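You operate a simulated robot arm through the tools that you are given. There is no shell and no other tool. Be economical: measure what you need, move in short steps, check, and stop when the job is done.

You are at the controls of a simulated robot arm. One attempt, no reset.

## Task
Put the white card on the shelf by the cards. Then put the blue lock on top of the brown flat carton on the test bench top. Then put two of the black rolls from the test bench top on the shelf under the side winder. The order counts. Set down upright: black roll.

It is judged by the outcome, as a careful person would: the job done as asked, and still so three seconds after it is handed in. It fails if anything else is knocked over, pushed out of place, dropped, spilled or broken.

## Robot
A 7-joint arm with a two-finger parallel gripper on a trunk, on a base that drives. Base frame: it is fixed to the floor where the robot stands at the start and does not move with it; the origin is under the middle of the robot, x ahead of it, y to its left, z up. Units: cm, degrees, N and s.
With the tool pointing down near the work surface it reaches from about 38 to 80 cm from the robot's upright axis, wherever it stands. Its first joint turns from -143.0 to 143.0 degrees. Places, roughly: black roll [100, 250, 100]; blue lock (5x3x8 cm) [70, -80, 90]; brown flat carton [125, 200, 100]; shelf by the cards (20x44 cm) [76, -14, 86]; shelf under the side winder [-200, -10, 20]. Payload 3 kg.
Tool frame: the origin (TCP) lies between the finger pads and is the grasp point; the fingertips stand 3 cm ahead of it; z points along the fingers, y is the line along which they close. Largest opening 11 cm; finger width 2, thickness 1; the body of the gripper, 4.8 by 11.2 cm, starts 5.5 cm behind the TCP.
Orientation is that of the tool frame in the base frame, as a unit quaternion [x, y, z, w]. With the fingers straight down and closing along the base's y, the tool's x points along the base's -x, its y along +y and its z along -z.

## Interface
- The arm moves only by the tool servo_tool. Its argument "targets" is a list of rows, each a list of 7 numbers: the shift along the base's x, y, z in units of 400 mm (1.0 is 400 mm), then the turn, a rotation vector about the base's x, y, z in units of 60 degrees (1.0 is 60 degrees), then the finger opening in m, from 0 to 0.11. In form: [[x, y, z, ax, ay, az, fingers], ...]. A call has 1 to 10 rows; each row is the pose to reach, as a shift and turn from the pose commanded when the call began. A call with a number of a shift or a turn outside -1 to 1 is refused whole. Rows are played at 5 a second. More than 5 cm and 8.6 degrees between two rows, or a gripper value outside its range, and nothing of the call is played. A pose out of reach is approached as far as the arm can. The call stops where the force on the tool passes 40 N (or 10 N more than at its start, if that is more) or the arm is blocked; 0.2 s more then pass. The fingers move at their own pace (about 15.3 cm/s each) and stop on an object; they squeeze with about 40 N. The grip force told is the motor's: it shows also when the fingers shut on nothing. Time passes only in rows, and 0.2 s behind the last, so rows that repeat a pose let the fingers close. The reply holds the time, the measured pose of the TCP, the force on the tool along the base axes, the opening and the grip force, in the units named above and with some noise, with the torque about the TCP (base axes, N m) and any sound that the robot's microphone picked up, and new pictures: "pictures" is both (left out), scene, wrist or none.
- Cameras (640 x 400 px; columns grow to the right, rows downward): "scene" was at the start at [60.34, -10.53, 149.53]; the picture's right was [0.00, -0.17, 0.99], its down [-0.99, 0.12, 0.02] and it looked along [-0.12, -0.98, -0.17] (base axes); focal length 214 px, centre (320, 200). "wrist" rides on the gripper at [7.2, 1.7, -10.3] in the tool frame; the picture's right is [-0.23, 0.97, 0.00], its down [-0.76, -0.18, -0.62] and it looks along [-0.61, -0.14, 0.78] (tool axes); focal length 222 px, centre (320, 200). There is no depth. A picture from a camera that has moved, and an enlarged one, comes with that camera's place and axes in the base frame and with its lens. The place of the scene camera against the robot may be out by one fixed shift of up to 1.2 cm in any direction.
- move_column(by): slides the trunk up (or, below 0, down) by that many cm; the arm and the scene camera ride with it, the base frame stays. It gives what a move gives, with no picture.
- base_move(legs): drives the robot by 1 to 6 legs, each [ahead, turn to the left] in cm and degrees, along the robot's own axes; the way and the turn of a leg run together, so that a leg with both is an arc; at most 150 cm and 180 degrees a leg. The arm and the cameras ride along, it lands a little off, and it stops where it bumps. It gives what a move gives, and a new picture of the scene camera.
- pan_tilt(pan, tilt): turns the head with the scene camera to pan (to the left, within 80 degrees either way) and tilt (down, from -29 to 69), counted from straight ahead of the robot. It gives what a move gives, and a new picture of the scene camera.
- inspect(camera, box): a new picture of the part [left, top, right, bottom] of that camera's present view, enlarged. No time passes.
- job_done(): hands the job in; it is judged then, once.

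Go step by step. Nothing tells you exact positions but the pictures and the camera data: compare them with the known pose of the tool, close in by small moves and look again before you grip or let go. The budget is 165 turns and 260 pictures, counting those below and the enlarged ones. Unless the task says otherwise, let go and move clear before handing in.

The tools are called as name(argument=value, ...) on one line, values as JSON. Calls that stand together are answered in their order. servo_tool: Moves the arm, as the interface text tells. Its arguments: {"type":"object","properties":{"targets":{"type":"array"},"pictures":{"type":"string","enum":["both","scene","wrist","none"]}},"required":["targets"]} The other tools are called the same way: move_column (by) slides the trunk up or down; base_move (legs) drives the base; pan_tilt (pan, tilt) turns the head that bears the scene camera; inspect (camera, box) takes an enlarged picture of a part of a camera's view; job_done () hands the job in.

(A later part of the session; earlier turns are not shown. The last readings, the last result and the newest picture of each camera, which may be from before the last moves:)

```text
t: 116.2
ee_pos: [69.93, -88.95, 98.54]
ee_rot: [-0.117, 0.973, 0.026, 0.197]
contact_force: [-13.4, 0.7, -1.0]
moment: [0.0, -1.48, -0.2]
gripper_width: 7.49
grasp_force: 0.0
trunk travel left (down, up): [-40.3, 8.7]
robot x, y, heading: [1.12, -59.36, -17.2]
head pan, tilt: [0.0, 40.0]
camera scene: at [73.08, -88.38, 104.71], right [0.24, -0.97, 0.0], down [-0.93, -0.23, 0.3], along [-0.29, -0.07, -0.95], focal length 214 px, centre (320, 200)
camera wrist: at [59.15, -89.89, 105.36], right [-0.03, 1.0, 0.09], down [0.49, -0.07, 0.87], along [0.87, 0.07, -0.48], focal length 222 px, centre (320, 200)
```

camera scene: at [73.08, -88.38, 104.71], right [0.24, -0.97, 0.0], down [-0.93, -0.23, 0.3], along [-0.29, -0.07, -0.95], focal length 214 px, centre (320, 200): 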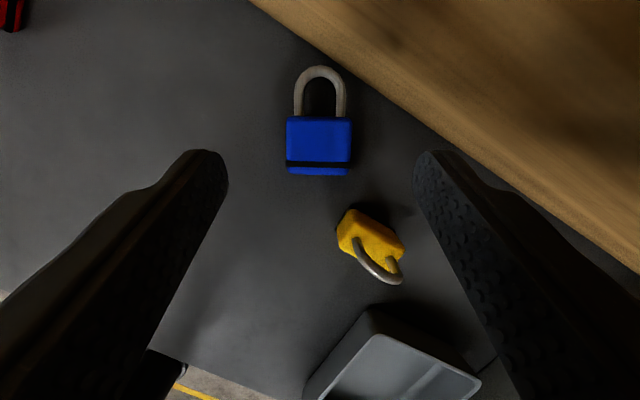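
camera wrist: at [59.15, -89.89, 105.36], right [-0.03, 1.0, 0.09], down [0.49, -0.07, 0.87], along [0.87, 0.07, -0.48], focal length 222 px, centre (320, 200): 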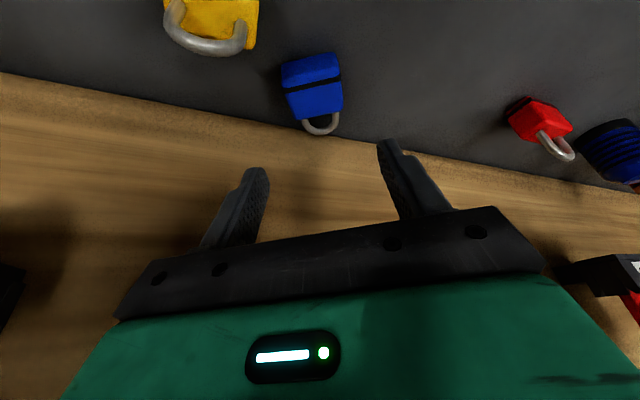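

The head just touched the wall at this steeper pose, so I'll back off. Plan: return to the earlier 32° bench-aligned pose and straddle the blue lock with a 7 cm opening; squeezing will turn the lock square.

servo_tool(targets=[[-0.06, -0.02, 0.01, 0.0, 0, 0, 0.075], [-0.12, -0.035, 0.02, 0.015, -0.06, 0, 0.075], [-0.18, -0.05, 0.03, 0.03, -0.12, 0, 0.075], [-0.22, -0.06, 0.03, 0.044, -0.171, 0, 0.075]], pictures="none")

servo_tool(targets=[[0.0, 0.01, 0, 0, 0, -0.125, 0.075], [0.0, 0.02, 0, 0, 0, -0.25, 0.075], [0.0, 0.04, 0, 0, 0, -0.375, 0.075], [0.0, 0.06, 0, 0, 0, -0.5, 0.075], [0.0, 0.06, 0, 0, 0, -0.5, 0.07]], pictures="scene")

```text
t: 117.2
ee_pos: [61.14, -91.25, 99.82]
ee_rot: [-0.114, 0.951, 0.038, 0.286]
contact_force: [0.1, 0.1, -1.2]
moment: [0.0, -0.02, -0.03]
gripper_width: 7.52
grasp_force: 0.0
trunk travel left (down, up): [-40.3, 8.7]
robot x, y, heading: [1.08, -59.61, -17.9]
head pan, tilt: [0.0, 40.0]
```

```text
t: 118.4
ee_pos: [61.26, -88.97, 99.84]
ee_rot: [0.137, 0.948, -0.038, 0.286]
contact_force: [-0.3, -0.3, 0.6]
moment: [0.04, 0.01, 0.02]
gripper_width: 7.0
grasp_force: 0.1
trunk travel left (down, up): [-40.3, 8.7]
robot x, y, heading: [1.59, -59.49, -17.8]
head pan, tilt: [0.0, 40.0]
camera scene: at [63.31, -89.36, 106.25], right [-0.28, -0.96, -0.01], down [-0.95, 0.28, 0.11], along [-0.11, 0.04, -0.99], focal length 214 px, centre (320, 200)
```

scene: 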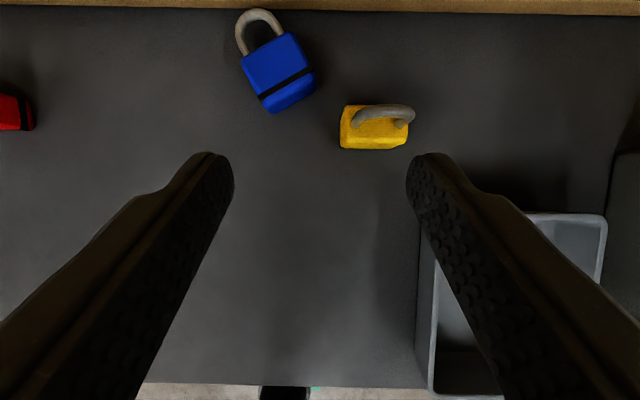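

Shifting 3.4 cm left, then forward and down to just above the blue lock.

servo_tool(targets=[[0.025, 0.083, 0, 0, 0, 0, 0.07], [0.09, 0.063, -0.01, 0, 0, 0, 0.07], [0.155, 0.043, -0.04, 0, 0, 0, 0.07], [0.22, 0.023, -0.09, 0, 0, 0, 0.07], [0.22, 0.023, -0.14, 0, 0, 0, 0.07], [0.22, 0.023, -0.14, 0, 0, 0, 0.07]], pictures="both")

```text
t: 119.8
ee_pos: [70.05, -87.94, 94.2]
ee_rot: [0.137, 0.948, -0.038, 0.286]
contact_force: [0.3, 0.0, -0.5]
moment: [0.01, 0.0, 0.01]
gripper_width: 6.98
grasp_force: 0.1
trunk travel left (down, up): [-40.3, 8.7]
robot x, y, heading: [1.16, -59.26, -17.5]
head pan, tilt: [0.0, 40.0]
camera scene: at [72.21, -88.39, 100.65], right [-0.28, -0.96, -0.01], down [-0.95, 0.28, 0.11], along [-0.11, 0.04, -0.99], focal length 214 px, centre (320, 200)
camera wrist: at [59.32, -83.13, 98.86], right [0.45, 0.88, 0.13], down [0.23, -0.26, 0.94], along [0.86, -0.4, -0.32], focal length 222 px, centre (320, 200)
```

scene: 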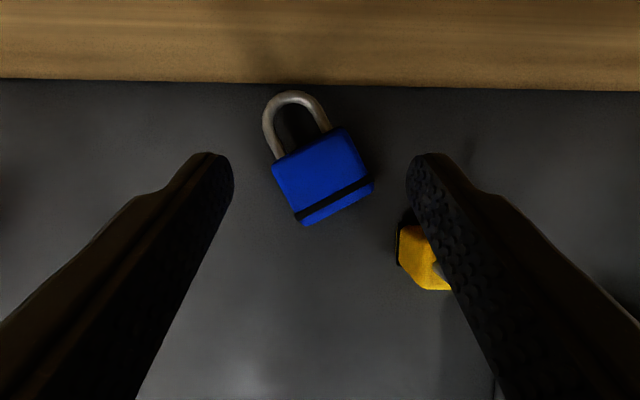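
wrist: 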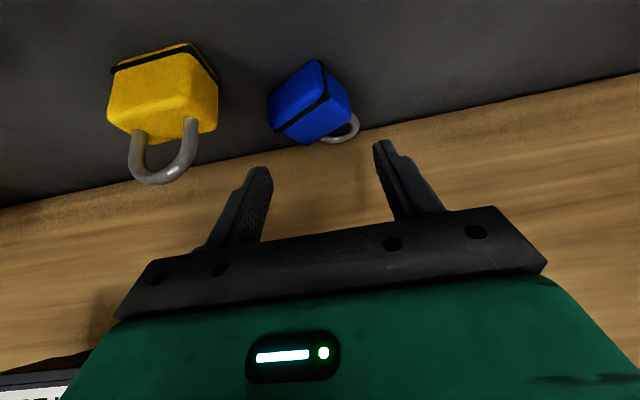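

Blue is centred between the fingers. I'll yaw 10° toward the lock's own angle (which also moves the right finger clear of yellow), narrow slightly, and descend.

servo_tool(targets=[[-0.001, -0.003, -0.01, 0, 0, 0.08, 0.068], [-0.002, -0.007, -0.03, 0, 0, 0.167, 0.066], [-0.002, -0.007, -0.06, 0, 0, 0.167, 0.066], [-0.002, -0.007, -0.06, 0, 0, 0.167, 0.066]], pictures="scene")

```text
t: 120.8
ee_pos: [69.82, -88.25, 91.77]
ee_rot: [0.052, 0.957, -0.012, 0.287]
contact_force: [-0.4, 0.7, 0.1]
moment: [-0.01, -0.01, -0.01]
gripper_width: 6.61
grasp_force: 0.1
trunk travel left (down, up): [-40.3, 8.7]
robot x, y, heading: [1.09, -59.32, -17.5]
head pan, tilt: [0.0, 40.0]
camera scene: at [72.08, -88.48, 98.2], right [-0.11, -0.99, -0.01], down [-0.99, 0.11, 0.11], along [-0.11, 0.02, -0.99], focal length 214 px, centre (320, 200)
```

scene: 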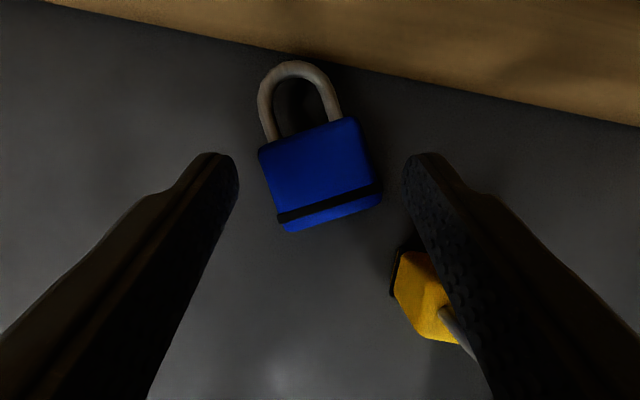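

Good alignment with clear space on both sides. Lowering 1.9 cm more and closing.

servo_tool(targets=[[0, 0, -0.025, 0, 0, 0, 0.066], [0, 0, -0.048, 0, 0, 0, 0.066], [0, 0, -0.048, 0, 0, 0, 0.055], [0, 0, -0.048, 0, 0, 0, 0.045], [0, 0, -0.048, 0, 0, 0, 0.04], [0, 0, -0.048, 0, 0, 0, 0.04]], pictures="scene")

```text
t: 122.2
ee_pos: [69.77, -88.38, 89.91]
ee_rot: [0.054, 0.956, -0.014, 0.288]
contact_force: [-4.7, 1.5, 10.6]
moment: [-0.04, 0.0, 0.28]
gripper_width: 5.15
grasp_force: 40.0
trunk travel left (down, up): [-40.3, 8.7]
robot x, y, heading: [1.33, -59.88, -17.6]
head pan, tilt: [0.0, 40.0]
camera scene: at [72.0, -88.47, 96.39], right [-0.11, -0.99, -0.01], down [-0.99, 0.11, 0.11], along [-0.11, 0.02, -0.99], focal length 214 px, centre (320, 200)
```

scene: 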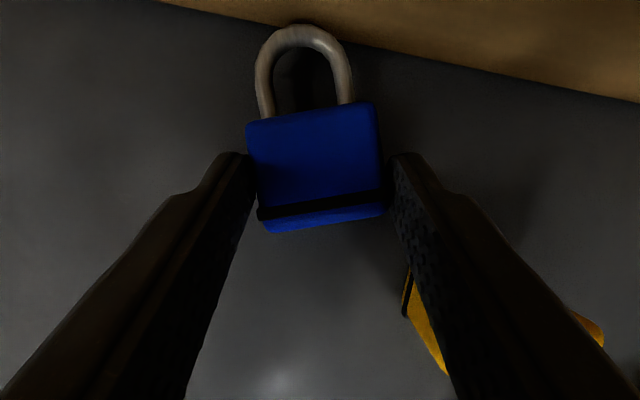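

Gripped at 5.15 cm. Lifting 4 cm, then backing away from the wall while rising.

servo_tool(targets=[[0, 0, 0.03, 0, 0, 0, 0.04], [0, 0, 0.065, 0, 0, 0, 0.04], [-0.01, 0.003, 0.1, 0, 0, 0, 0.04], [-0.07, 0.022, 0.12, 0, 0, 0, 0.04], [-0.14, 0.044, 0.14, 0, 0, 0, 0.04], [-0.22, 0.068, 0.16, 0, 0, 0, 0.04], [-0.3, 0.092, 0.18, 0, 0, 0, 0.04], [-0.38, 0.116, 0.2, 0, 0, 0, 0.04]], pictures="scene")

```text
t: 124.0
ee_pos: [54.48, -83.65, 97.91]
ee_rot: [0.054, 0.956, -0.013, 0.287]
contact_force: [0.0, -0.1, -1.5]
moment: [0.0, 0.03, -0.01]
gripper_width: 4.7
grasp_force: 40.6
trunk travel left (down, up): [-40.3, 8.7]
robot x, y, heading: [1.17, -59.46, -17.5]
head pan, tilt: [0.0, 40.0]
camera scene: at [56.74, -83.8, 104.39], right [-0.11, -0.99, -0.01], down [-0.99, 0.11, 0.12], along [-0.11, 0.02, -0.99], focal length 214 px, centre (320, 200)
```

scene: 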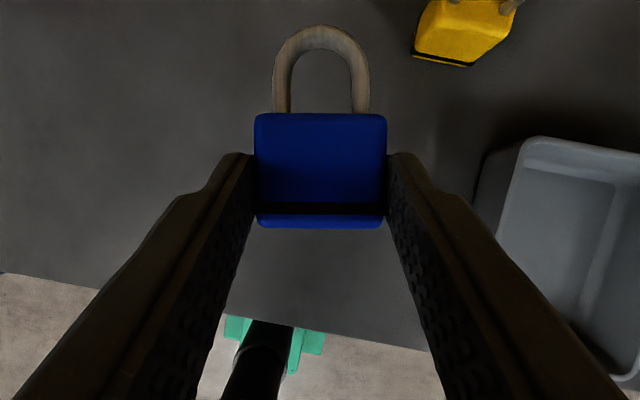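

The lock is held squarely. Now backing out from this bench and driving left along the line toward the test bench.

base_move(legs=[[-38, 0], [0, 90], [140, 0]])

pan_tilt(pan=0, tilt=-29)

pan_tilt(pan=-60, tilt=-10)

```text
t: 130.5
ee_pos: [-11.45, 5.83, 98.0]
ee_rot: [-0.641, 0.711, 0.194, 0.212]
contact_force: [-1.7, 0.6, -1.0]
moment: [-0.09, -0.14, -0.09]
gripper_width: 4.73
grasp_force: 40.4
trunk travel left (down, up): [-40.3, 8.7]
robot x, y, heading: [-29.1, -49.53, 71.7]
head pan, tilt: [0.0, 40.0]
stopped in leg 2: the robot was blocked; the commanded pose is now the measured one
camera scene: at [-10.52, 7.24, 104.45], right [0.99, -0.1, 0.0], down [-0.1, -0.99, 0.12], along [-0.01, -0.12, -0.99], focal length 214 px, centre (320, 200)
```

scene: 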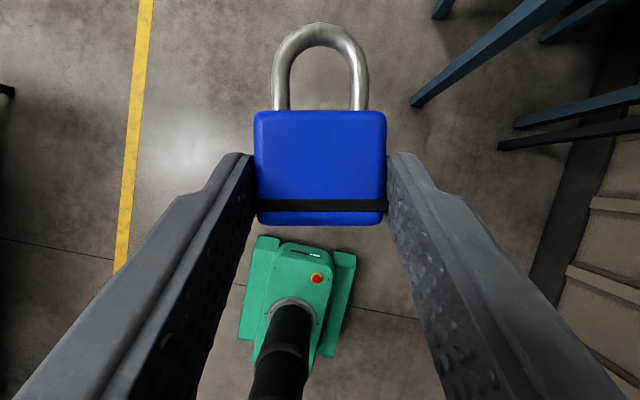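

```text
t: 131.9
ee_pos: [-11.25, 5.71, 98.0]
ee_rot: [-0.64, 0.713, 0.193, 0.212]
contact_force: [0.3, 0.1, -1.2]
moment: [-0.01, -0.02, 0.0]
gripper_width: 4.73
grasp_force: 39.7
trunk travel left (down, up): [-40.3, 8.7]
robot x, y, heading: [-28.64, -50.08, 71.6]
head pan, tilt: [0.0, -28.6]
camera scene: at [-9.39, 14.79, 111.68], right [0.99, -0.1, -0.01], down [-0.05, -0.47, -0.88], along [0.09, 0.88, -0.47], focal length 214 px, centre (320, 200)
```

scene: 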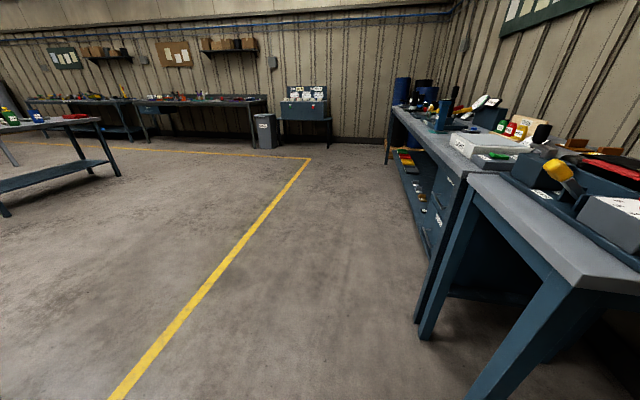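

```text
t: 133.2
ee_pos: [-11.2, 5.65, 98.04]
ee_rot: [-0.641, 0.712, 0.194, 0.212]
contact_force: [0.3, -0.7, -1.5]
moment: [-0.01, -0.01, -0.01]
gripper_width: 4.71
grasp_force: 39.4
trunk travel left (down, up): [-40.3, 8.7]
robot x, y, heading: [-29.14, -49.88, 71.6]
head pan, tilt: [-60.0, -10.0]
camera scene: at [-2.49, 10.61, 112.36], right [0.45, -0.53, 0.72], down [0.07, -0.79, -0.61], along [0.89, 0.32, -0.32], focal length 214 px, centre (320, 200)
```

scene: 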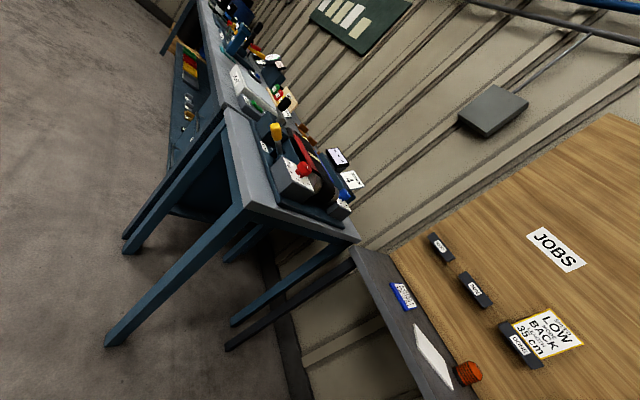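

I can see the test bench along the wall on the right, its front edge about 20 cm ahead of this line. I'll drive on along it, angled slightly away.

base_move(legs=[[0, 6], [140, 0], [125, 0]])

pan_tilt(pan=-60, tilt=0)

```text
t: 146.6
ee_pos: [35.14, 265.82, 97.96]
ee_rot: [0.683, -0.672, -0.206, -0.199]
contact_force: [-0.5, -1.0, -0.9]
moment: [-0.01, -0.01, 0.02]
gripper_width: 4.73
grasp_force: 39.9
trunk travel left (down, up): [-40.3, 8.7]
robot x, y, heading: [24.56, 208.51, 78.4]
head pan, tilt: [-60.0, -10.0]
camera scene: at [43.27, 271.52, 112.36], right [0.51, -0.47, 0.72], down [0.16, -0.77, -0.61], along [0.84, 0.43, -0.32], focal length 214 px, centre (320, 200)
```

scene: 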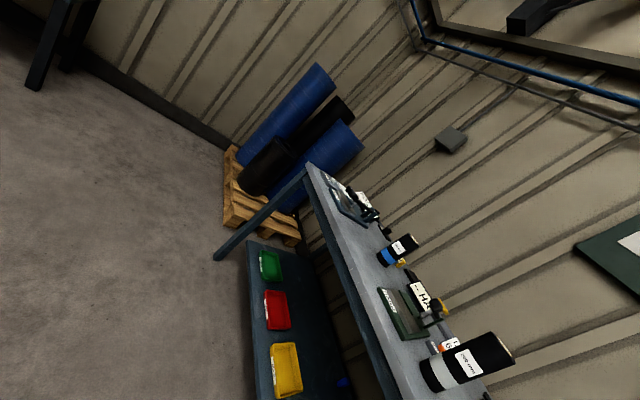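

```text
t: 147.3
ee_pos: [35.25, 265.66, 97.97]
ee_rot: [0.683, -0.671, -0.206, -0.2]
contact_force: [0.8, 0.1, -2.0]
moment: [-0.03, 0.04, -0.02]
gripper_width: 4.71
grasp_force: 39.6
trunk travel left (down, up): [-40.3, 8.7]
robot x, y, heading: [24.12, 208.66, 78.7]
head pan, tilt: [-60.0, 0.0]
camera scene: at [43.79, 270.42, 111.33], right [0.51, -0.47, 0.72], down [0.01, -0.84, -0.55], along [0.86, 0.29, -0.42], focal length 214 px, centre (320, 200)
```

scene: 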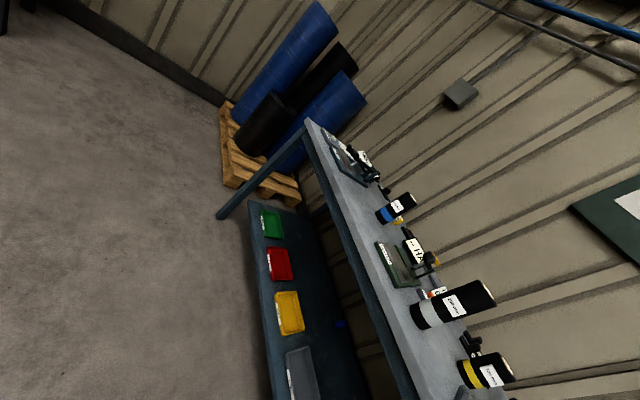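

I'm alongside the test bench with black cylindrical rolls (banded) on it. Turning partway to face the bench and look.

base_move(legs=[[-15, 0], [0, -60]])

pan_tilt(pan=-35, tilt=-10)

pan_tilt(pan=0, tilt=-25)

```text
t: 151.4
ee_pos: [76.25, 213.38, 97.92]
ee_rot: [-0.259, 0.922, 0.08, 0.275]
contact_force: [0.4, 0.4, -0.9]
moment: [-0.01, -0.01, 0.02]
gripper_width: 4.7
grasp_force: 39.9
trunk travel left (down, up): [-40.3, 8.7]
robot x, y, heading: [20.19, 197.65, 19.3]
head pan, tilt: [-60.0, 0.0]
camera scene: at [85.11, 209.05, 111.34], right [-0.14, -0.68, 0.72], down [-0.71, -0.43, -0.55], along [0.69, -0.59, -0.42], focal length 214 px, centre (320, 200)
```

scene: 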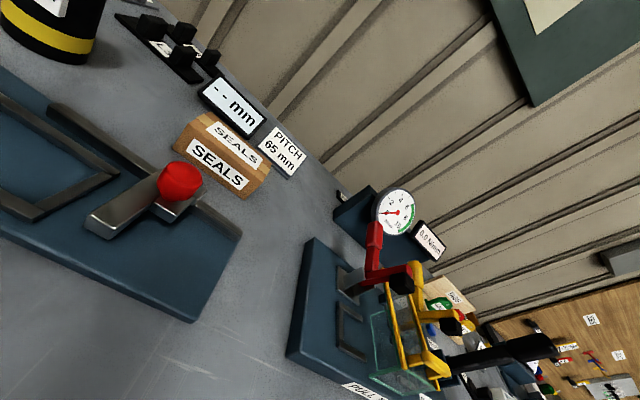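

```text
t: 152.3
ee_pos: [76.27, 213.44, 98.19]
ee_rot: [-0.259, 0.922, 0.081, 0.276]
contact_force: [0.3, -0.4, -1.1]
moment: [-0.02, 0.04, 0.0]
gripper_width: 4.72
grasp_force: 40.5
trunk travel left (down, up): [-40.3, 8.7]
robot x, y, heading: [20.4, 197.85, 19.1]
head pan, tilt: [-35.0, -10.0]
camera scene: at [85.78, 212.94, 110.22], right [0.16, -0.87, 0.48], down [-0.58, -0.47, -0.66], along [0.8, -0.17, -0.58], focal length 214 px, centre (320, 200)
```

scene: 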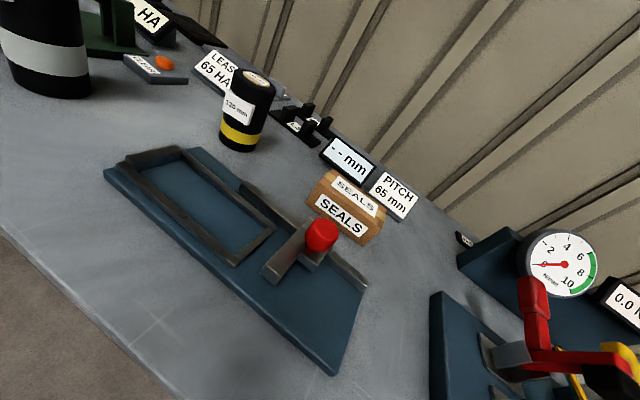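

```text
t: 153.3
ee_pos: [76.34, 213.33, 98.03]
ee_rot: [-0.259, 0.923, 0.079, 0.274]
contact_force: [-0.4, -0.6, -0.9]
moment: [-0.03, 0.01, -0.02]
gripper_width: 4.72
grasp_force: 39.9
trunk travel left (down, up): [-40.3, 8.7]
robot x, y, heading: [20.49, 197.84, 19.1]
head pan, tilt: [0.0, -25.0]
camera scene: at [84.81, 217.98, 111.2], right [0.52, -0.85, 0.0], down [-0.45, -0.27, -0.85], along [0.72, 0.45, -0.53], focal length 214 px, centre (320, 200)
```

scene: 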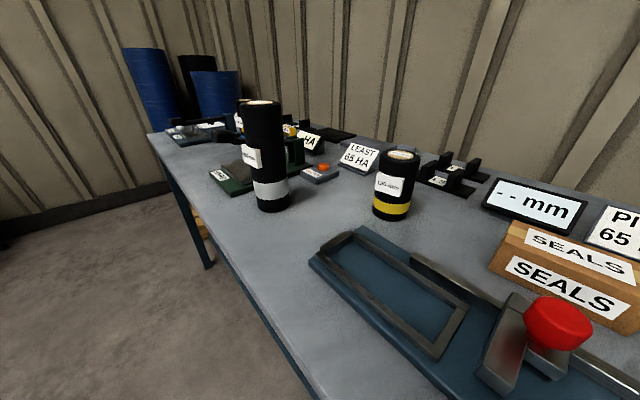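

The brown carton is the "SEALS" box at about [117,202], top z≈92. The rolls: a tall grey-banded one at ~[109.5,245] and a yellow-banded one at ~[119,224], plus more beyond. I'll raise the lock and reposition square to the bench in front of the carton.

servo_tool(targets=[[0, 0, 0.1, 0, 0, 0, 0.04], [0, 0, 0.2, 0, 0, 0, 0.04], [0, 0, 0.3, 0, 0, 0, 0.04], [0, 0, 0.35, 0, 0, 0, 0.04]], pictures="none")

base_move(legs=[[0, 54], [30, 0], [0, -90]])

pan_tilt(pan=0, tilt=0)

```text
t: 154.3
ee_pos: [76.28, 213.44, 112.05]
ee_rot: [-0.259, 0.923, 0.08, 0.274]
contact_force: [0.7, -0.2, -0.5]
moment: [-0.02, 0.03, -0.03]
gripper_width: 4.72
grasp_force: 40.1
trunk travel left (down, up): [-40.3, 8.7]
robot x, y, heading: [20.28, 197.71, 19.1]
head pan, tilt: [0.0, -25.0]
```

```text
t: 162.7
ee_pos: [83.58, 205.34, 112.12]
ee_rot: [0.043, 0.957, -0.01, 0.286]
contact_force: [-0.5, 0.7, -2.0]
moment: [-0.01, 0.03, 0.02]
gripper_width: 4.72
grasp_force: 40.2
trunk travel left (down, up): [-40.3, 8.7]
robot x, y, heading: [30.19, 230.31, -16.9]
head pan, tilt: [0.0, -25.0]
camera scene: at [93.24, 204.64, 125.17], right [-0.09, -1.0, 0.0], down [-0.52, 0.05, -0.85], along [0.85, -0.07, -0.52], focal length 214 px, centre (320, 200)
```

scene: 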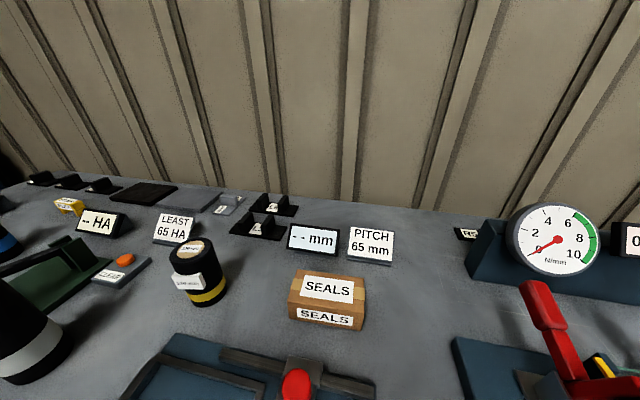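

```text
t: 163.6
ee_pos: [83.43, 205.51, 112.1]
ee_rot: [0.043, 0.957, -0.01, 0.287]
contact_force: [-0.1, -0.4, -0.6]
moment: [0.02, 0.03, 0.01]
gripper_width: 4.7
grasp_force: 40.0
trunk travel left (down, up): [-40.3, 8.7]
robot x, y, heading: [30.57, 230.42, -16.9]
head pan, tilt: [0.0, 0.0]
camera scene: at [91.27, 204.84, 121.69], right [-0.09, -1.0, -0.01], down [-0.83, 0.08, -0.55], along [0.55, -0.04, -0.83], focal length 214 px, centre (320, 200)
```

scene: 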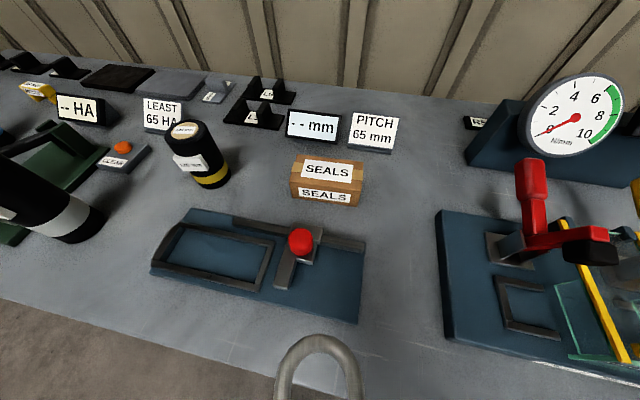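

Carton top centre ≈[117,201.5,92.5], about 12×7 cm. Driving 20 cm ahead and looking down at it.

base_move(legs=[[20, 0]])

pan_tilt(pan=0, tilt=25)

```text
t: 165.2
ee_pos: [102.64, 199.7, 112.12]
ee_rot: [0.043, 0.957, -0.011, 0.287]
contact_force: [-0.9, -0.1, -1.6]
moment: [-0.04, 0.02, -0.01]
gripper_width: 4.68
grasp_force: 39.5
trunk travel left (down, up): [-40.3, 8.7]
robot x, y, heading: [49.7, 224.79, -17.2]
head pan, tilt: [0.0, 0.0]
camera scene: at [110.39, 199.08, 121.7], right [-0.09, -1.0, 0.0], down [-0.83, 0.08, -0.55], along [0.55, -0.04, -0.84], focal length 214 px, centre (320, 200)
```

scene: 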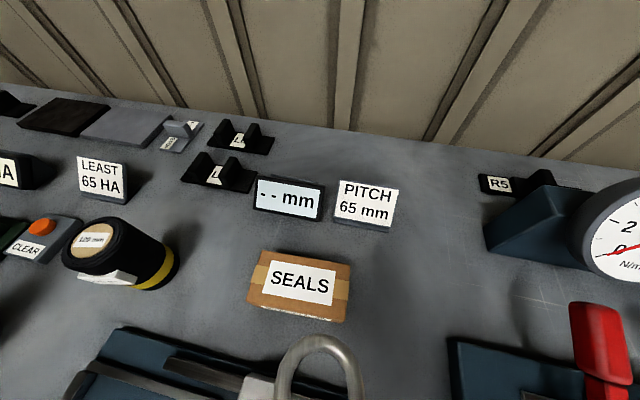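

```text
t: 166.1
ee_pos: [102.67, 199.75, 112.21]
ee_rot: [0.043, 0.957, -0.011, 0.287]
contact_force: [0.3, 0.3, -1.3]
moment: [0.02, -0.02, 0.03]
gripper_width: 4.71
grasp_force: 40.3
trunk travel left (down, up): [-40.3, 8.7]
robot x, y, heading: [49.13, 224.65, -16.9]
head pan, tilt: [0.0, 25.0]
camera scene: at [107.17, 199.37, 119.35], right [-0.09, -1.0, 0.0], down [-0.99, 0.09, -0.15], along [0.15, -0.01, -0.99], focal length 214 px, centre (320, 200)
```

scene: 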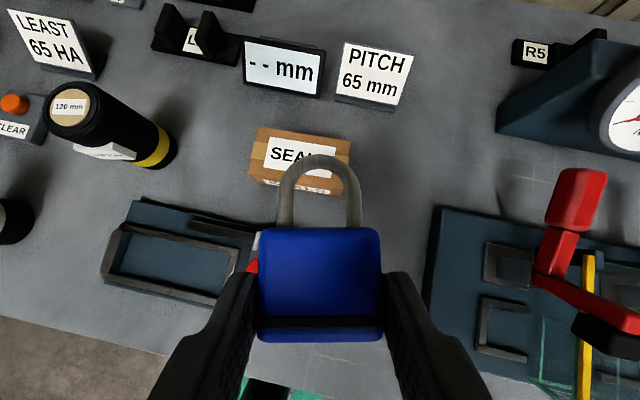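

Carton top centre confirmed at about [116.7,201.2]. Moving over it, aligning yaw to the carton, and coming down to just above.

servo_tool(targets=[[0.07, 0.012, 0, 0, 0, -0.05, 0.04], [0.14, 0.024, 0, 0, 0, -0.1, 0.04], [0.22, 0.037, -0.03, 0, 0, -0.15, 0.04], [0.294, 0.049, -0.1, 0, 0, -0.2, 0.04], [0.294, 0.049, -0.2, 0, 0, -0.2, 0.04], [0.294, 0.049, -0.31, 0, 0, -0.2, 0.04], [0.294, 0.049, -0.31, 0, 0, -0.2, 0.04]], pictures="both")

```text
t: 167.7
ee_pos: [114.41, 201.77, 99.74]
ee_rot: [0.142, 0.948, -0.04, 0.283]
contact_force: [0.4, 0.4, -1.9]
moment: [0.03, 0.01, 0.01]
gripper_width: 4.71
grasp_force: 39.9
trunk travel left (down, up): [-40.3, 8.7]
robot x, y, heading: [49.34, 224.61, -17.0]
head pan, tilt: [0.0, 25.0]
camera scene: at [118.77, 200.59, 106.8], right [-0.29, -0.96, 0.0], down [-0.95, 0.29, -0.14], along [0.14, -0.04, -0.99], focal length 214 px, centre (320, 200)
camera wrist: at [103.71, 206.71, 104.36], right [0.47, 0.87, 0.13], down [0.23, -0.26, 0.94], along [0.85, -0.41, -0.32], focal length 222 px, centre (320, 200)
```

scene: 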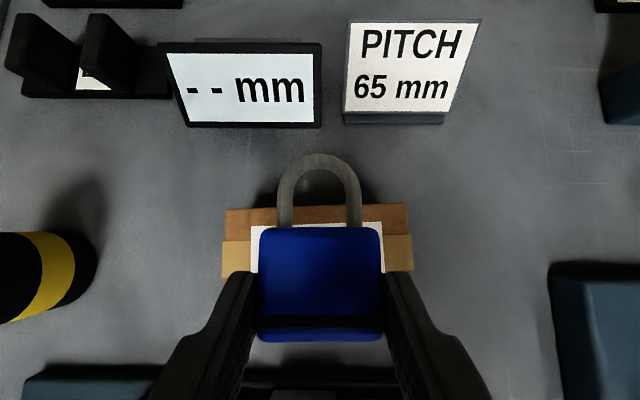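
wrist: 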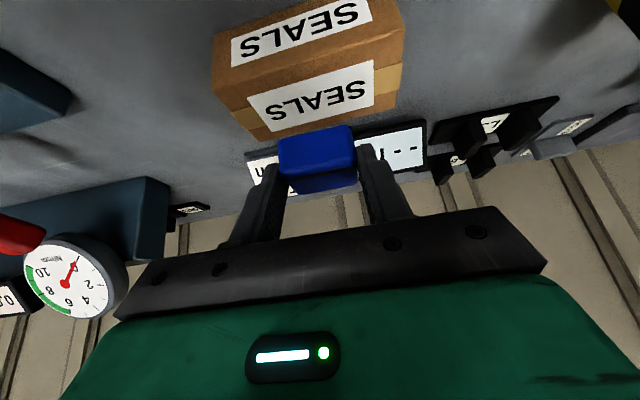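

Well lined up over the carton. Descending slowly until it touches.

servo_tool(targets=[[0.01, -0.003, -0.025, 0, 0, 0, 0.04], [0.01, -0.003, -0.05, 0, 0, 0, 0.04], [0.01, -0.003, -0.065, 0, 0, 0, 0.04], [0.01, -0.003, -0.075, 0, 0, 0, 0.04], [0.01, -0.003, -0.075, 0, 0, 0, 0.04]], pictures="wrist")

```text
t: 168.9
ee_pos: [114.79, 201.46, 96.69]
ee_rot: [0.142, 0.947, -0.04, 0.285]
contact_force: [-0.3, 0.3, -1.9]
moment: [0.01, -0.01, 0.01]
gripper_width: 4.69
grasp_force: 40.4
trunk travel left (down, up): [-40.3, 8.7]
robot x, y, heading: [49.43, 224.99, -17.1]
head pan, tilt: [0.0, 25.0]
camera wrist: at [104.12, 206.58, 101.43], right [0.47, 0.87, 0.13], down [0.23, -0.26, 0.94], along [0.85, -0.41, -0.32], focal length 222 px, centre (320, 200)
```

wrist: 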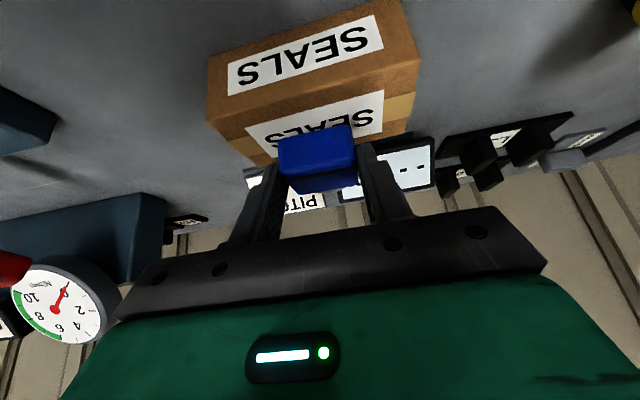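

No contact yet. Continuing down in small steps.

servo_tool(targets=[[0, 0, -0.012, 0, 0, 0, 0.04], [0, 0, -0.012, 0, 0, 0, 0.04], [0, 0, -0.024, 0, 0, 0, 0.04], [0, 0, -0.024, 0, 0, 0, 0.04]], pictures="wrist")

```text
t: 169.9
ee_pos: [114.8, 201.53, 95.77]
ee_rot: [0.142, 0.947, -0.041, 0.284]
contact_force: [-0.2, 0.7, -0.8]
moment: [0.0, 0.04, 0.01]
gripper_width: 4.73
grasp_force: 39.8
trunk travel left (down, up): [-40.3, 8.7]
robot x, y, heading: [49.22, 224.82, -17.0]
head pan, tilt: [0.0, 25.0]
camera wrist: at [104.12, 206.58, 100.49], right [0.47, 0.87, 0.13], down [0.23, -0.26, 0.94], along [0.85, -0.41, -0.32], focal length 222 px, centre (320, 200)
```

wrist: 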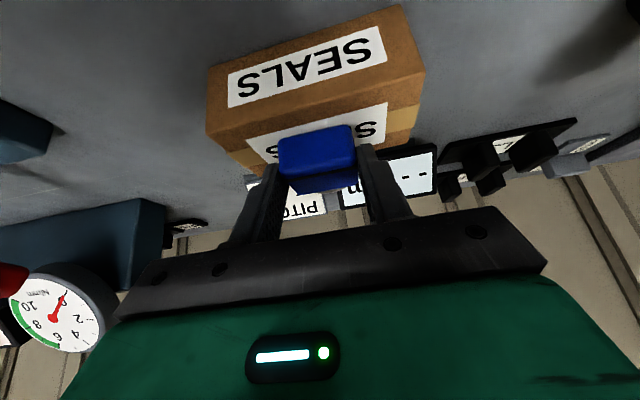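

servo_tool(targets=[[0, 0, -0.012, 0, 0, 0, 0.04], [0, 0, -0.012, 0, 0, 0, 0.04], [0, 0, -0.024, 0, 0, 0, 0.04], [0, 0, -0.024, 0, 0, 0, 0.04], [0, 0, -0.034, 0, 0, 0, 0.04], [0, 0, -0.034, 0, 0, 0, 0.04]], pictures="both")

```text
t: 170.9
ee_pos: [114.97, 201.51, 95.22]
ee_rot: [0.143, 0.946, -0.041, 0.289]
contact_force: [0.4, -0.7, 13.3]
moment: [-0.09, 0.03, -0.01]
gripper_width: 4.69
grasp_force: 40.3
trunk travel left (down, up): [-40.3, 8.7]
robot x, y, heading: [49.78, 224.67, -16.9]
head pan, tilt: [0.0, 25.0]
stopped in row 5: the force on the tool passed its limit at 40 N (the readings are from after the stop); the commanded pose is now the measured one
camera scene: at [119.32, 200.39, 102.48], right [-0.29, -0.96, 0.0], down [-0.94, 0.29, -0.16], along [0.15, -0.04, -0.99], focal length 214 px, centre (320, 200)
camera wrist: at [104.29, 206.51, 99.84], right [0.47, 0.88, 0.13], down [0.22, -0.26, 0.94], along [0.86, -0.41, -0.31], focal length 222 px, centre (320, 200)
```

scene: 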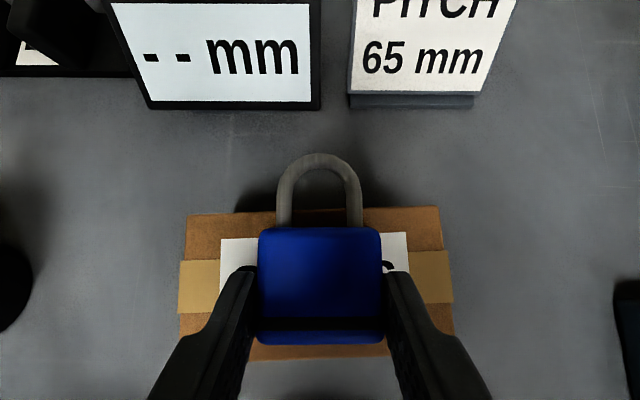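
wrist: 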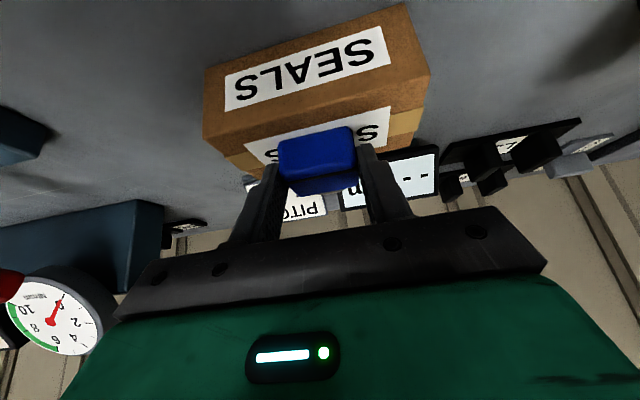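

Contact, with the lock squarely on the carton. Releasing and withdrawing along the tool axis.

servo_tool(targets=[[0, 0, 0.003, 0, 0, 0, 0.045], [0, 0, 0.003, 0, 0, 0, 0.055], [0, 0, 0.003, 0, 0, 0, 0.065], [0, 0, 0.003, 0, 0, 0, 0.065], [-0.02, 0.006, 0.035, 0, 0, 0, 0.065], [-0.05, 0.015, 0.08, 0, 0, 0, 0.065], [-0.1, 0.03, 0.16, 0, 0, 0, 0.08], [-0.15, 0.045, 0.25, 0, 0, 0, 0.09], [-0.2, 0.06, 0.35, 0, 0, 0, 0.09]], pictures="scene")

```text
t: 172.9
ee_pos: [106.82, 203.9, 109.04]
ee_rot: [0.143, 0.946, -0.041, 0.287]
contact_force: [0.7, 0.0, 0.1]
moment: [0.01, 0.01, 0.01]
gripper_width: 8.98
grasp_force: 0.1
trunk travel left (down, up): [-40.3, 8.7]
robot x, y, heading: [49.38, 224.95, -16.9]
head pan, tilt: [0.0, 25.0]
camera scene: at [111.18, 202.77, 116.31], right [-0.29, -0.96, 0.0], down [-0.94, 0.29, -0.15], along [0.15, -0.04, -0.99], focal length 214 px, centre (320, 200)
```

scene: 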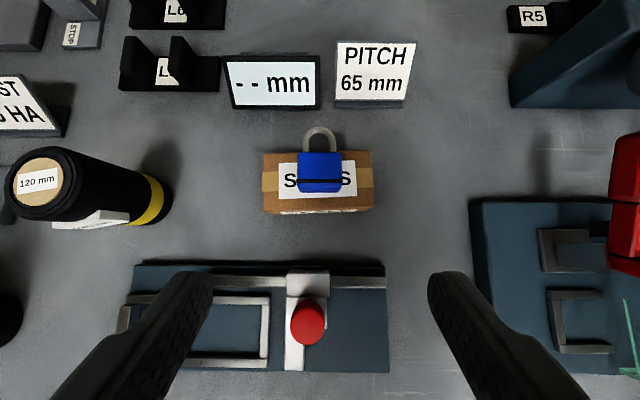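

The lock sits on the carton. Next the first roll: the yellow-banded "120 mm" roll standing at ≈[121.5,223.7]. I'll move left to a tilted pre-grasp in front of it and look.

servo_tool(targets=[[0.01, 0.11, 0, -0.01, -0.04, 0, 0.09], [0.03, 0.22, 0, -0.02, -0.08, 0, 0.09], [0.05, 0.33, 0, -0.04, -0.12, 0, 0.09], [0.08, 0.44, -0.02, -0.05, -0.16, 0, 0.09], [0.12, 0.5625, -0.05, -0.058, -0.191, 0, 0.09], [0.1475, 0.5625, -0.1, -0.058, -0.191, 0, 0.09], [0.1475, 0.5625, -0.1, -0.058, -0.191, 0, 0.09]], pictures="both")

```text
refused: row 5 steps farther than a row can; nothing moved
```

servo_tool(targets=[[0.01, 0.11, 0, -0.01, -0.04, 0, 0.09], [0.03, 0.22, 0, -0.02, -0.08, 0, 0.09], [0.05, 0.33, 0, -0.03, -0.11, 0, 0.09], [0.07, 0.43, -0.01, -0.04, -0.14, 0, 0.09], [0.1, 0.52, -0.03, -0.05, -0.17, 0, 0.09], [0.13, 0.5625, -0.06, -0.058, -0.191, 0, 0.09], [0.1475, 0.5625, -0.1, -0.058, -0.191, 0, 0.09], [0.1475, 0.5625, -0.1, -0.058, -0.191, 0, 0.09]], pictures="both")

```text
t: 174.7
ee_pos: [112.96, 226.47, 105.13]
ee_rot: [0.137, 0.911, -0.055, 0.385]
contact_force: [0.3, 0.5, 0.1]
moment: [0.03, 0.0, -0.03]
gripper_width: 9.02
grasp_force: 0.0
trunk travel left (down, up): [-40.3, 8.7]
robot x, y, heading: [49.61, 224.5, -16.9]
head pan, tilt: [0.0, 25.0]
camera scene: at [115.71, 225.82, 112.84], right [-0.29, -0.96, -0.01], down [-0.89, 0.28, -0.36], along [0.34, -0.1, -0.93], focal length 214 px, centre (320, 200)
camera wrist: at [101.49, 231.7, 107.11], right [0.44, 0.88, 0.17], down [0.03, -0.2, 0.98], along [0.9, -0.42, -0.11], focal length 222 px, centre (320, 200)
```

scene: 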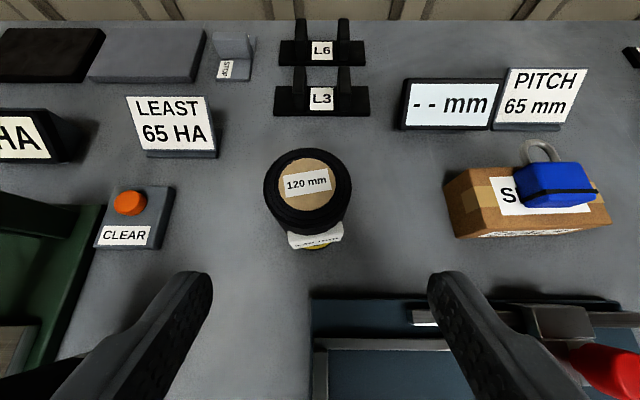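
wrist: 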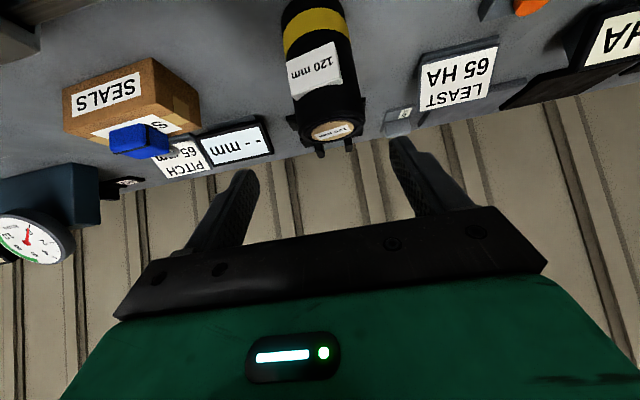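

Roll axis is ≈[121.8,225], about 1 cm left of my mid-plane. Shifting and advancing along the tool axis most of the way.

servo_tool(targets=[[-0.001, 0.03, -0.04, 0, 0, 0, 0.09], [0.05, 0.015, -0.095, 0, 0, 0, 0.09], [0.1, 0.0, -0.15, 0, 0, 0, 0.09], [0.14, -0.012, -0.19, 0, 0, 0, 0.09], [0.14, -0.012, -0.19, 0, 0, 0, 0.09]], pictures="both")

```text
t: 175.9
ee_pos: [118.38, 226.02, 97.48]
ee_rot: [0.137, 0.911, -0.056, 0.385]
contact_force: [0.7, 0.1, 0.0]
moment: [-0.01, -0.02, -0.01]
gripper_width: 8.99
grasp_force: 0.1
trunk travel left (down, up): [-40.3, 8.7]
robot x, y, heading: [49.38, 224.63, -17.2]
head pan, tilt: [0.0, 25.0]
camera scene: at [121.34, 225.36, 105.27], right [-0.29, -0.96, -0.01], down [-0.89, 0.28, -0.35], along [0.34, -0.1, -0.94], focal length 214 px, centre (320, 200)
camera wrist: at [107.12, 231.23, 99.55], right [0.44, 0.88, 0.17], down [0.03, -0.2, 0.98], along [0.9, -0.42, -0.11], focal length 222 px, centre (320, 200)
```

scene: 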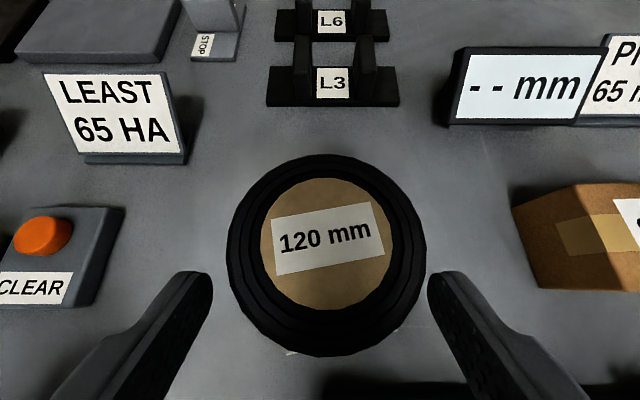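
wrist: 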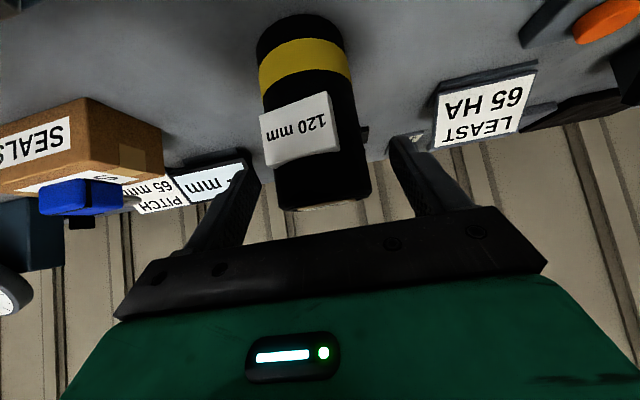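

Nearly centred (0.25 cm off). Advancing the last 5 cm along the axis and closing.

servo_tool(targets=[[0.02, -0.01, -0.022, 0, 0, 0, 0.09], [0.05, -0.02, -0.052, 0, 0, 0, 0.09], [0.084, -0.032, -0.087, 0, 0, 0, 0.09], [0.084, -0.032, -0.087, 0, 0, 0, 0.07], [0.084, -0.032, -0.087, 0, 0, 0, 0.05], [0.084, -0.032, -0.087, 0, 0, 0, 0.05], [0.084, -0.032, -0.087, 0, 0, 0, 0.05]], pictures="both")

```text
t: 177.5
ee_pos: [121.71, 224.68, 94.05]
ee_rot: [0.137, 0.911, -0.055, 0.385]
contact_force: [-0.9, 4.0, 0.2]
moment: [0.17, 0.1, -0.1]
gripper_width: 6.63
grasp_force: 39.7
trunk travel left (down, up): [-40.3, 8.7]
robot x, y, heading: [49.21, 224.51, -16.9]
head pan, tilt: [0.0, 25.0]
camera scene: at [124.66, 224.11, 101.79], right [-0.29, -0.96, 0.0], down [-0.89, 0.27, -0.35], along [0.34, -0.1, -0.93], focal length 214 px, centre (320, 200)
camera wrist: at [110.43, 229.97, 96.07], right [0.44, 0.88, 0.17], down [0.03, -0.2, 0.98], along [0.9, -0.42, -0.11], focal length 222 px, centre (320, 200)
```

scene: 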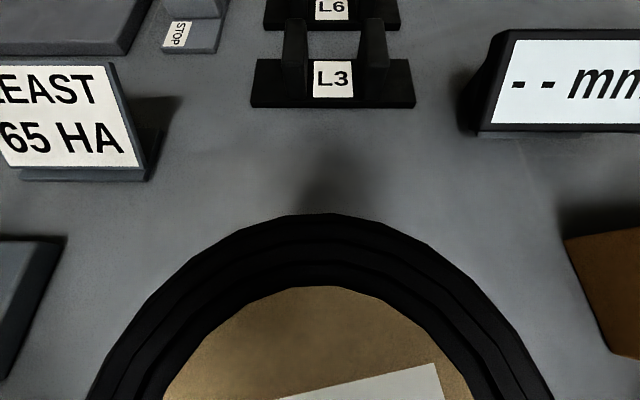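
wrist: 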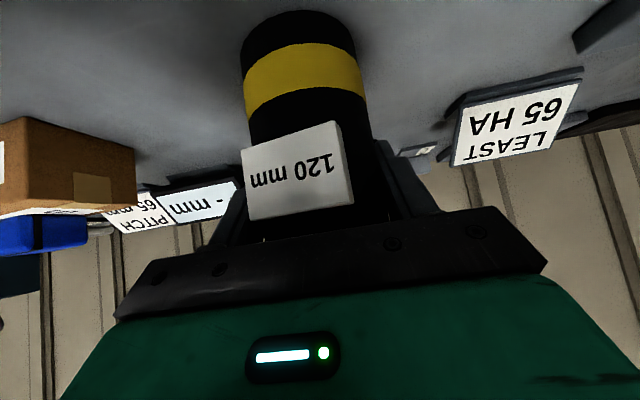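

Gripped (6.6 cm diameter). Lifting 12 cm gently, then backing out.

servo_tool(targets=[[0, 0, 0.02, 0, 0, 0, 0.05], [0, 0, 0.05, 0, 0, 0, 0.05], [0, 0, 0.09, 0, 0, 0, 0.05], [0, 0, 0.14, 0, 0, 0, 0.05], [0, 0, 0.2, 0, 0, 0, 0.05], [0, 0, 0.26, 0, 0, 0, 0.05], [0, 0, 0.3, 0, 0, 0, 0.05], [0, 0, 0.3, 0, 0, 0, 0.05]], pictures="wrist")

base_move(legs=[[-35, 0]])

```text
t: 179.3
ee_pos: [121.7, 224.59, 105.98]
ee_rot: [0.137, 0.911, -0.055, 0.384]
contact_force: [0.2, -0.2, -4.6]
moment: [0.01, 0.03, -0.04]
gripper_width: 6.61
grasp_force: 39.8
trunk travel left (down, up): [-40.3, 8.7]
robot x, y, heading: [49.75, 224.38, -17.1]
head pan, tilt: [0.0, 25.0]
camera wrist: at [110.47, 229.81, 108.04], right [0.44, 0.88, 0.17], down [0.03, -0.2, 0.98], along [0.9, -0.42, -0.11], focal length 222 px, centre (320, 200)
```

wrist: 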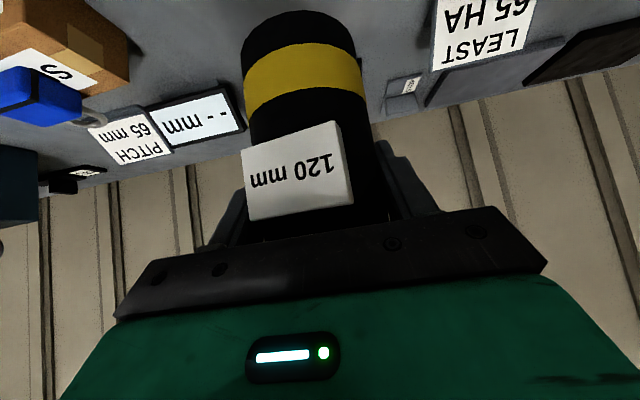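

```text
t: 181.6
ee_pos: [88.42, 234.61, 105.88]
ee_rot: [0.139, 0.911, -0.056, 0.384]
contact_force: [0.4, -0.6, -3.9]
moment: [0.03, -0.01, -0.03]
gripper_width: 6.63
grasp_force: 40.1
trunk travel left (down, up): [-40.3, 8.7]
robot x, y, heading: [15.99, 235.08, -16.8]
head pan, tilt: [0.0, 25.0]
camera scene: at [91.24, 234.05, 113.74], right [-0.29, -0.96, 0.0], down [-0.89, 0.28, -0.35], along [0.34, -0.1, -0.94], focal length 214 px, centre (320, 200)
```

scene: 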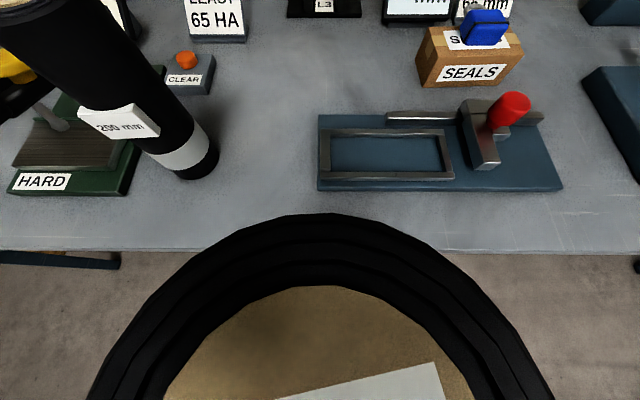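

Roll 1 is held firmly. Now driving toward the side winder, behind the robot's starting place, stopping short to look.

base_move(legs=[[0, -86.5], [140, 0], [100, 0], [0, -60]])

pan_tilt(pan=-20, tilt=-29)

```text
t: 184.9
ee_pos: [38.54, 165.58, 105.96]
ee_rot: [0.647, 0.657, -0.269, 0.278]
contact_force: [-2.5, 0.1, -3.7]
moment: [0.01, -0.06, 0.06]
gripper_width: 6.63
grasp_force: 40.1
trunk travel left (down, up): [-40.3, 8.7]
robot x, y, heading: [21.9, 234.78, -90.7]
head pan, tilt: [0.0, 25.0]
stopped in leg 1: the robot was blocked; the commanded pose is now the measured one
camera scene: at [39.29, 163.54, 113.78], right [-1.0, -0.02, -0.01], down [-0.01, 0.94, -0.35], along [0.01, -0.35, -0.94], focal length 214 px, centre (320, 200)
```

scene: 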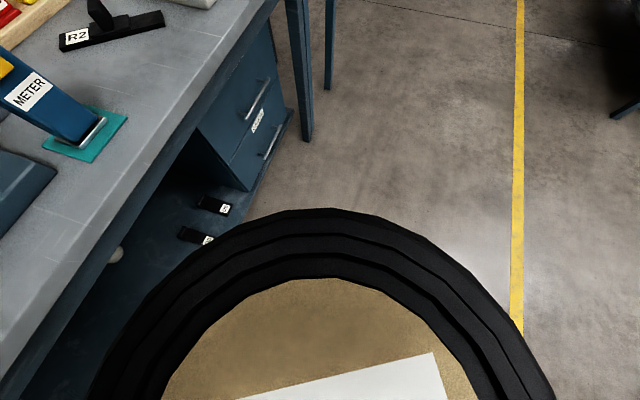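

```text
t: 186.2
ee_pos: [38.59, 165.6, 106.02]
ee_rot: [0.646, 0.657, -0.27, 0.279]
contact_force: [0.2, 0.1, -4.4]
moment: [-0.02, 0.0, -0.02]
gripper_width: 6.64
grasp_force: 40.3
trunk travel left (down, up): [-40.3, 8.7]
robot x, y, heading: [21.96, 234.42, -91.2]
head pan, tilt: [-20.0, -28.6]
camera scene: at [37.19, 159.91, 121.57], right [-0.95, 0.23, 0.23], down [-0.16, 0.29, -0.94], along [-0.28, -0.93, -0.24], focal length 214 px, centre (320, 200)
```

scene: 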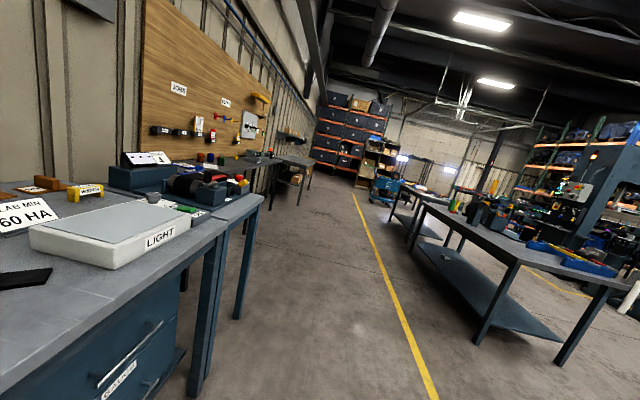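

The long bench on the right with an empty lower shelf (front edge near x≈-195) is the side winder's. Heading there now.

base_move(legs=[[0, -28.6], [120, 0], [112, 0]])

```text
t: 198.9
ee_pos: [-110.35, -34.58, 106.05]
ee_rot: [0.789, 0.476, -0.331, 0.204]
contact_force: [0.2, 0.8, -3.8]
moment: [0.0, -0.04, -0.01]
gripper_width: 6.59
grasp_force: 40.1
trunk travel left (down, up): [-40.3, 8.7]
robot x, y, heading: [-92.26, 34.22, -119.6]
head pan, tilt: [-20.0, -28.6]
camera scene: at [-114.34, -38.52, 121.58], right [-0.72, 0.65, 0.23], down [-0.01, 0.33, -0.94], along [-0.69, -0.68, -0.24], focal length 214 px, centre (320, 200)
```

scene: 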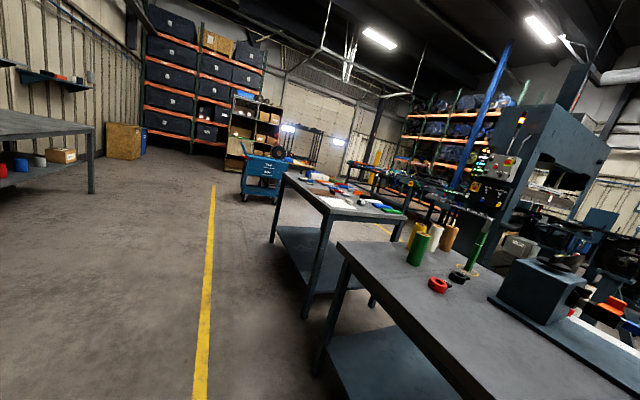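

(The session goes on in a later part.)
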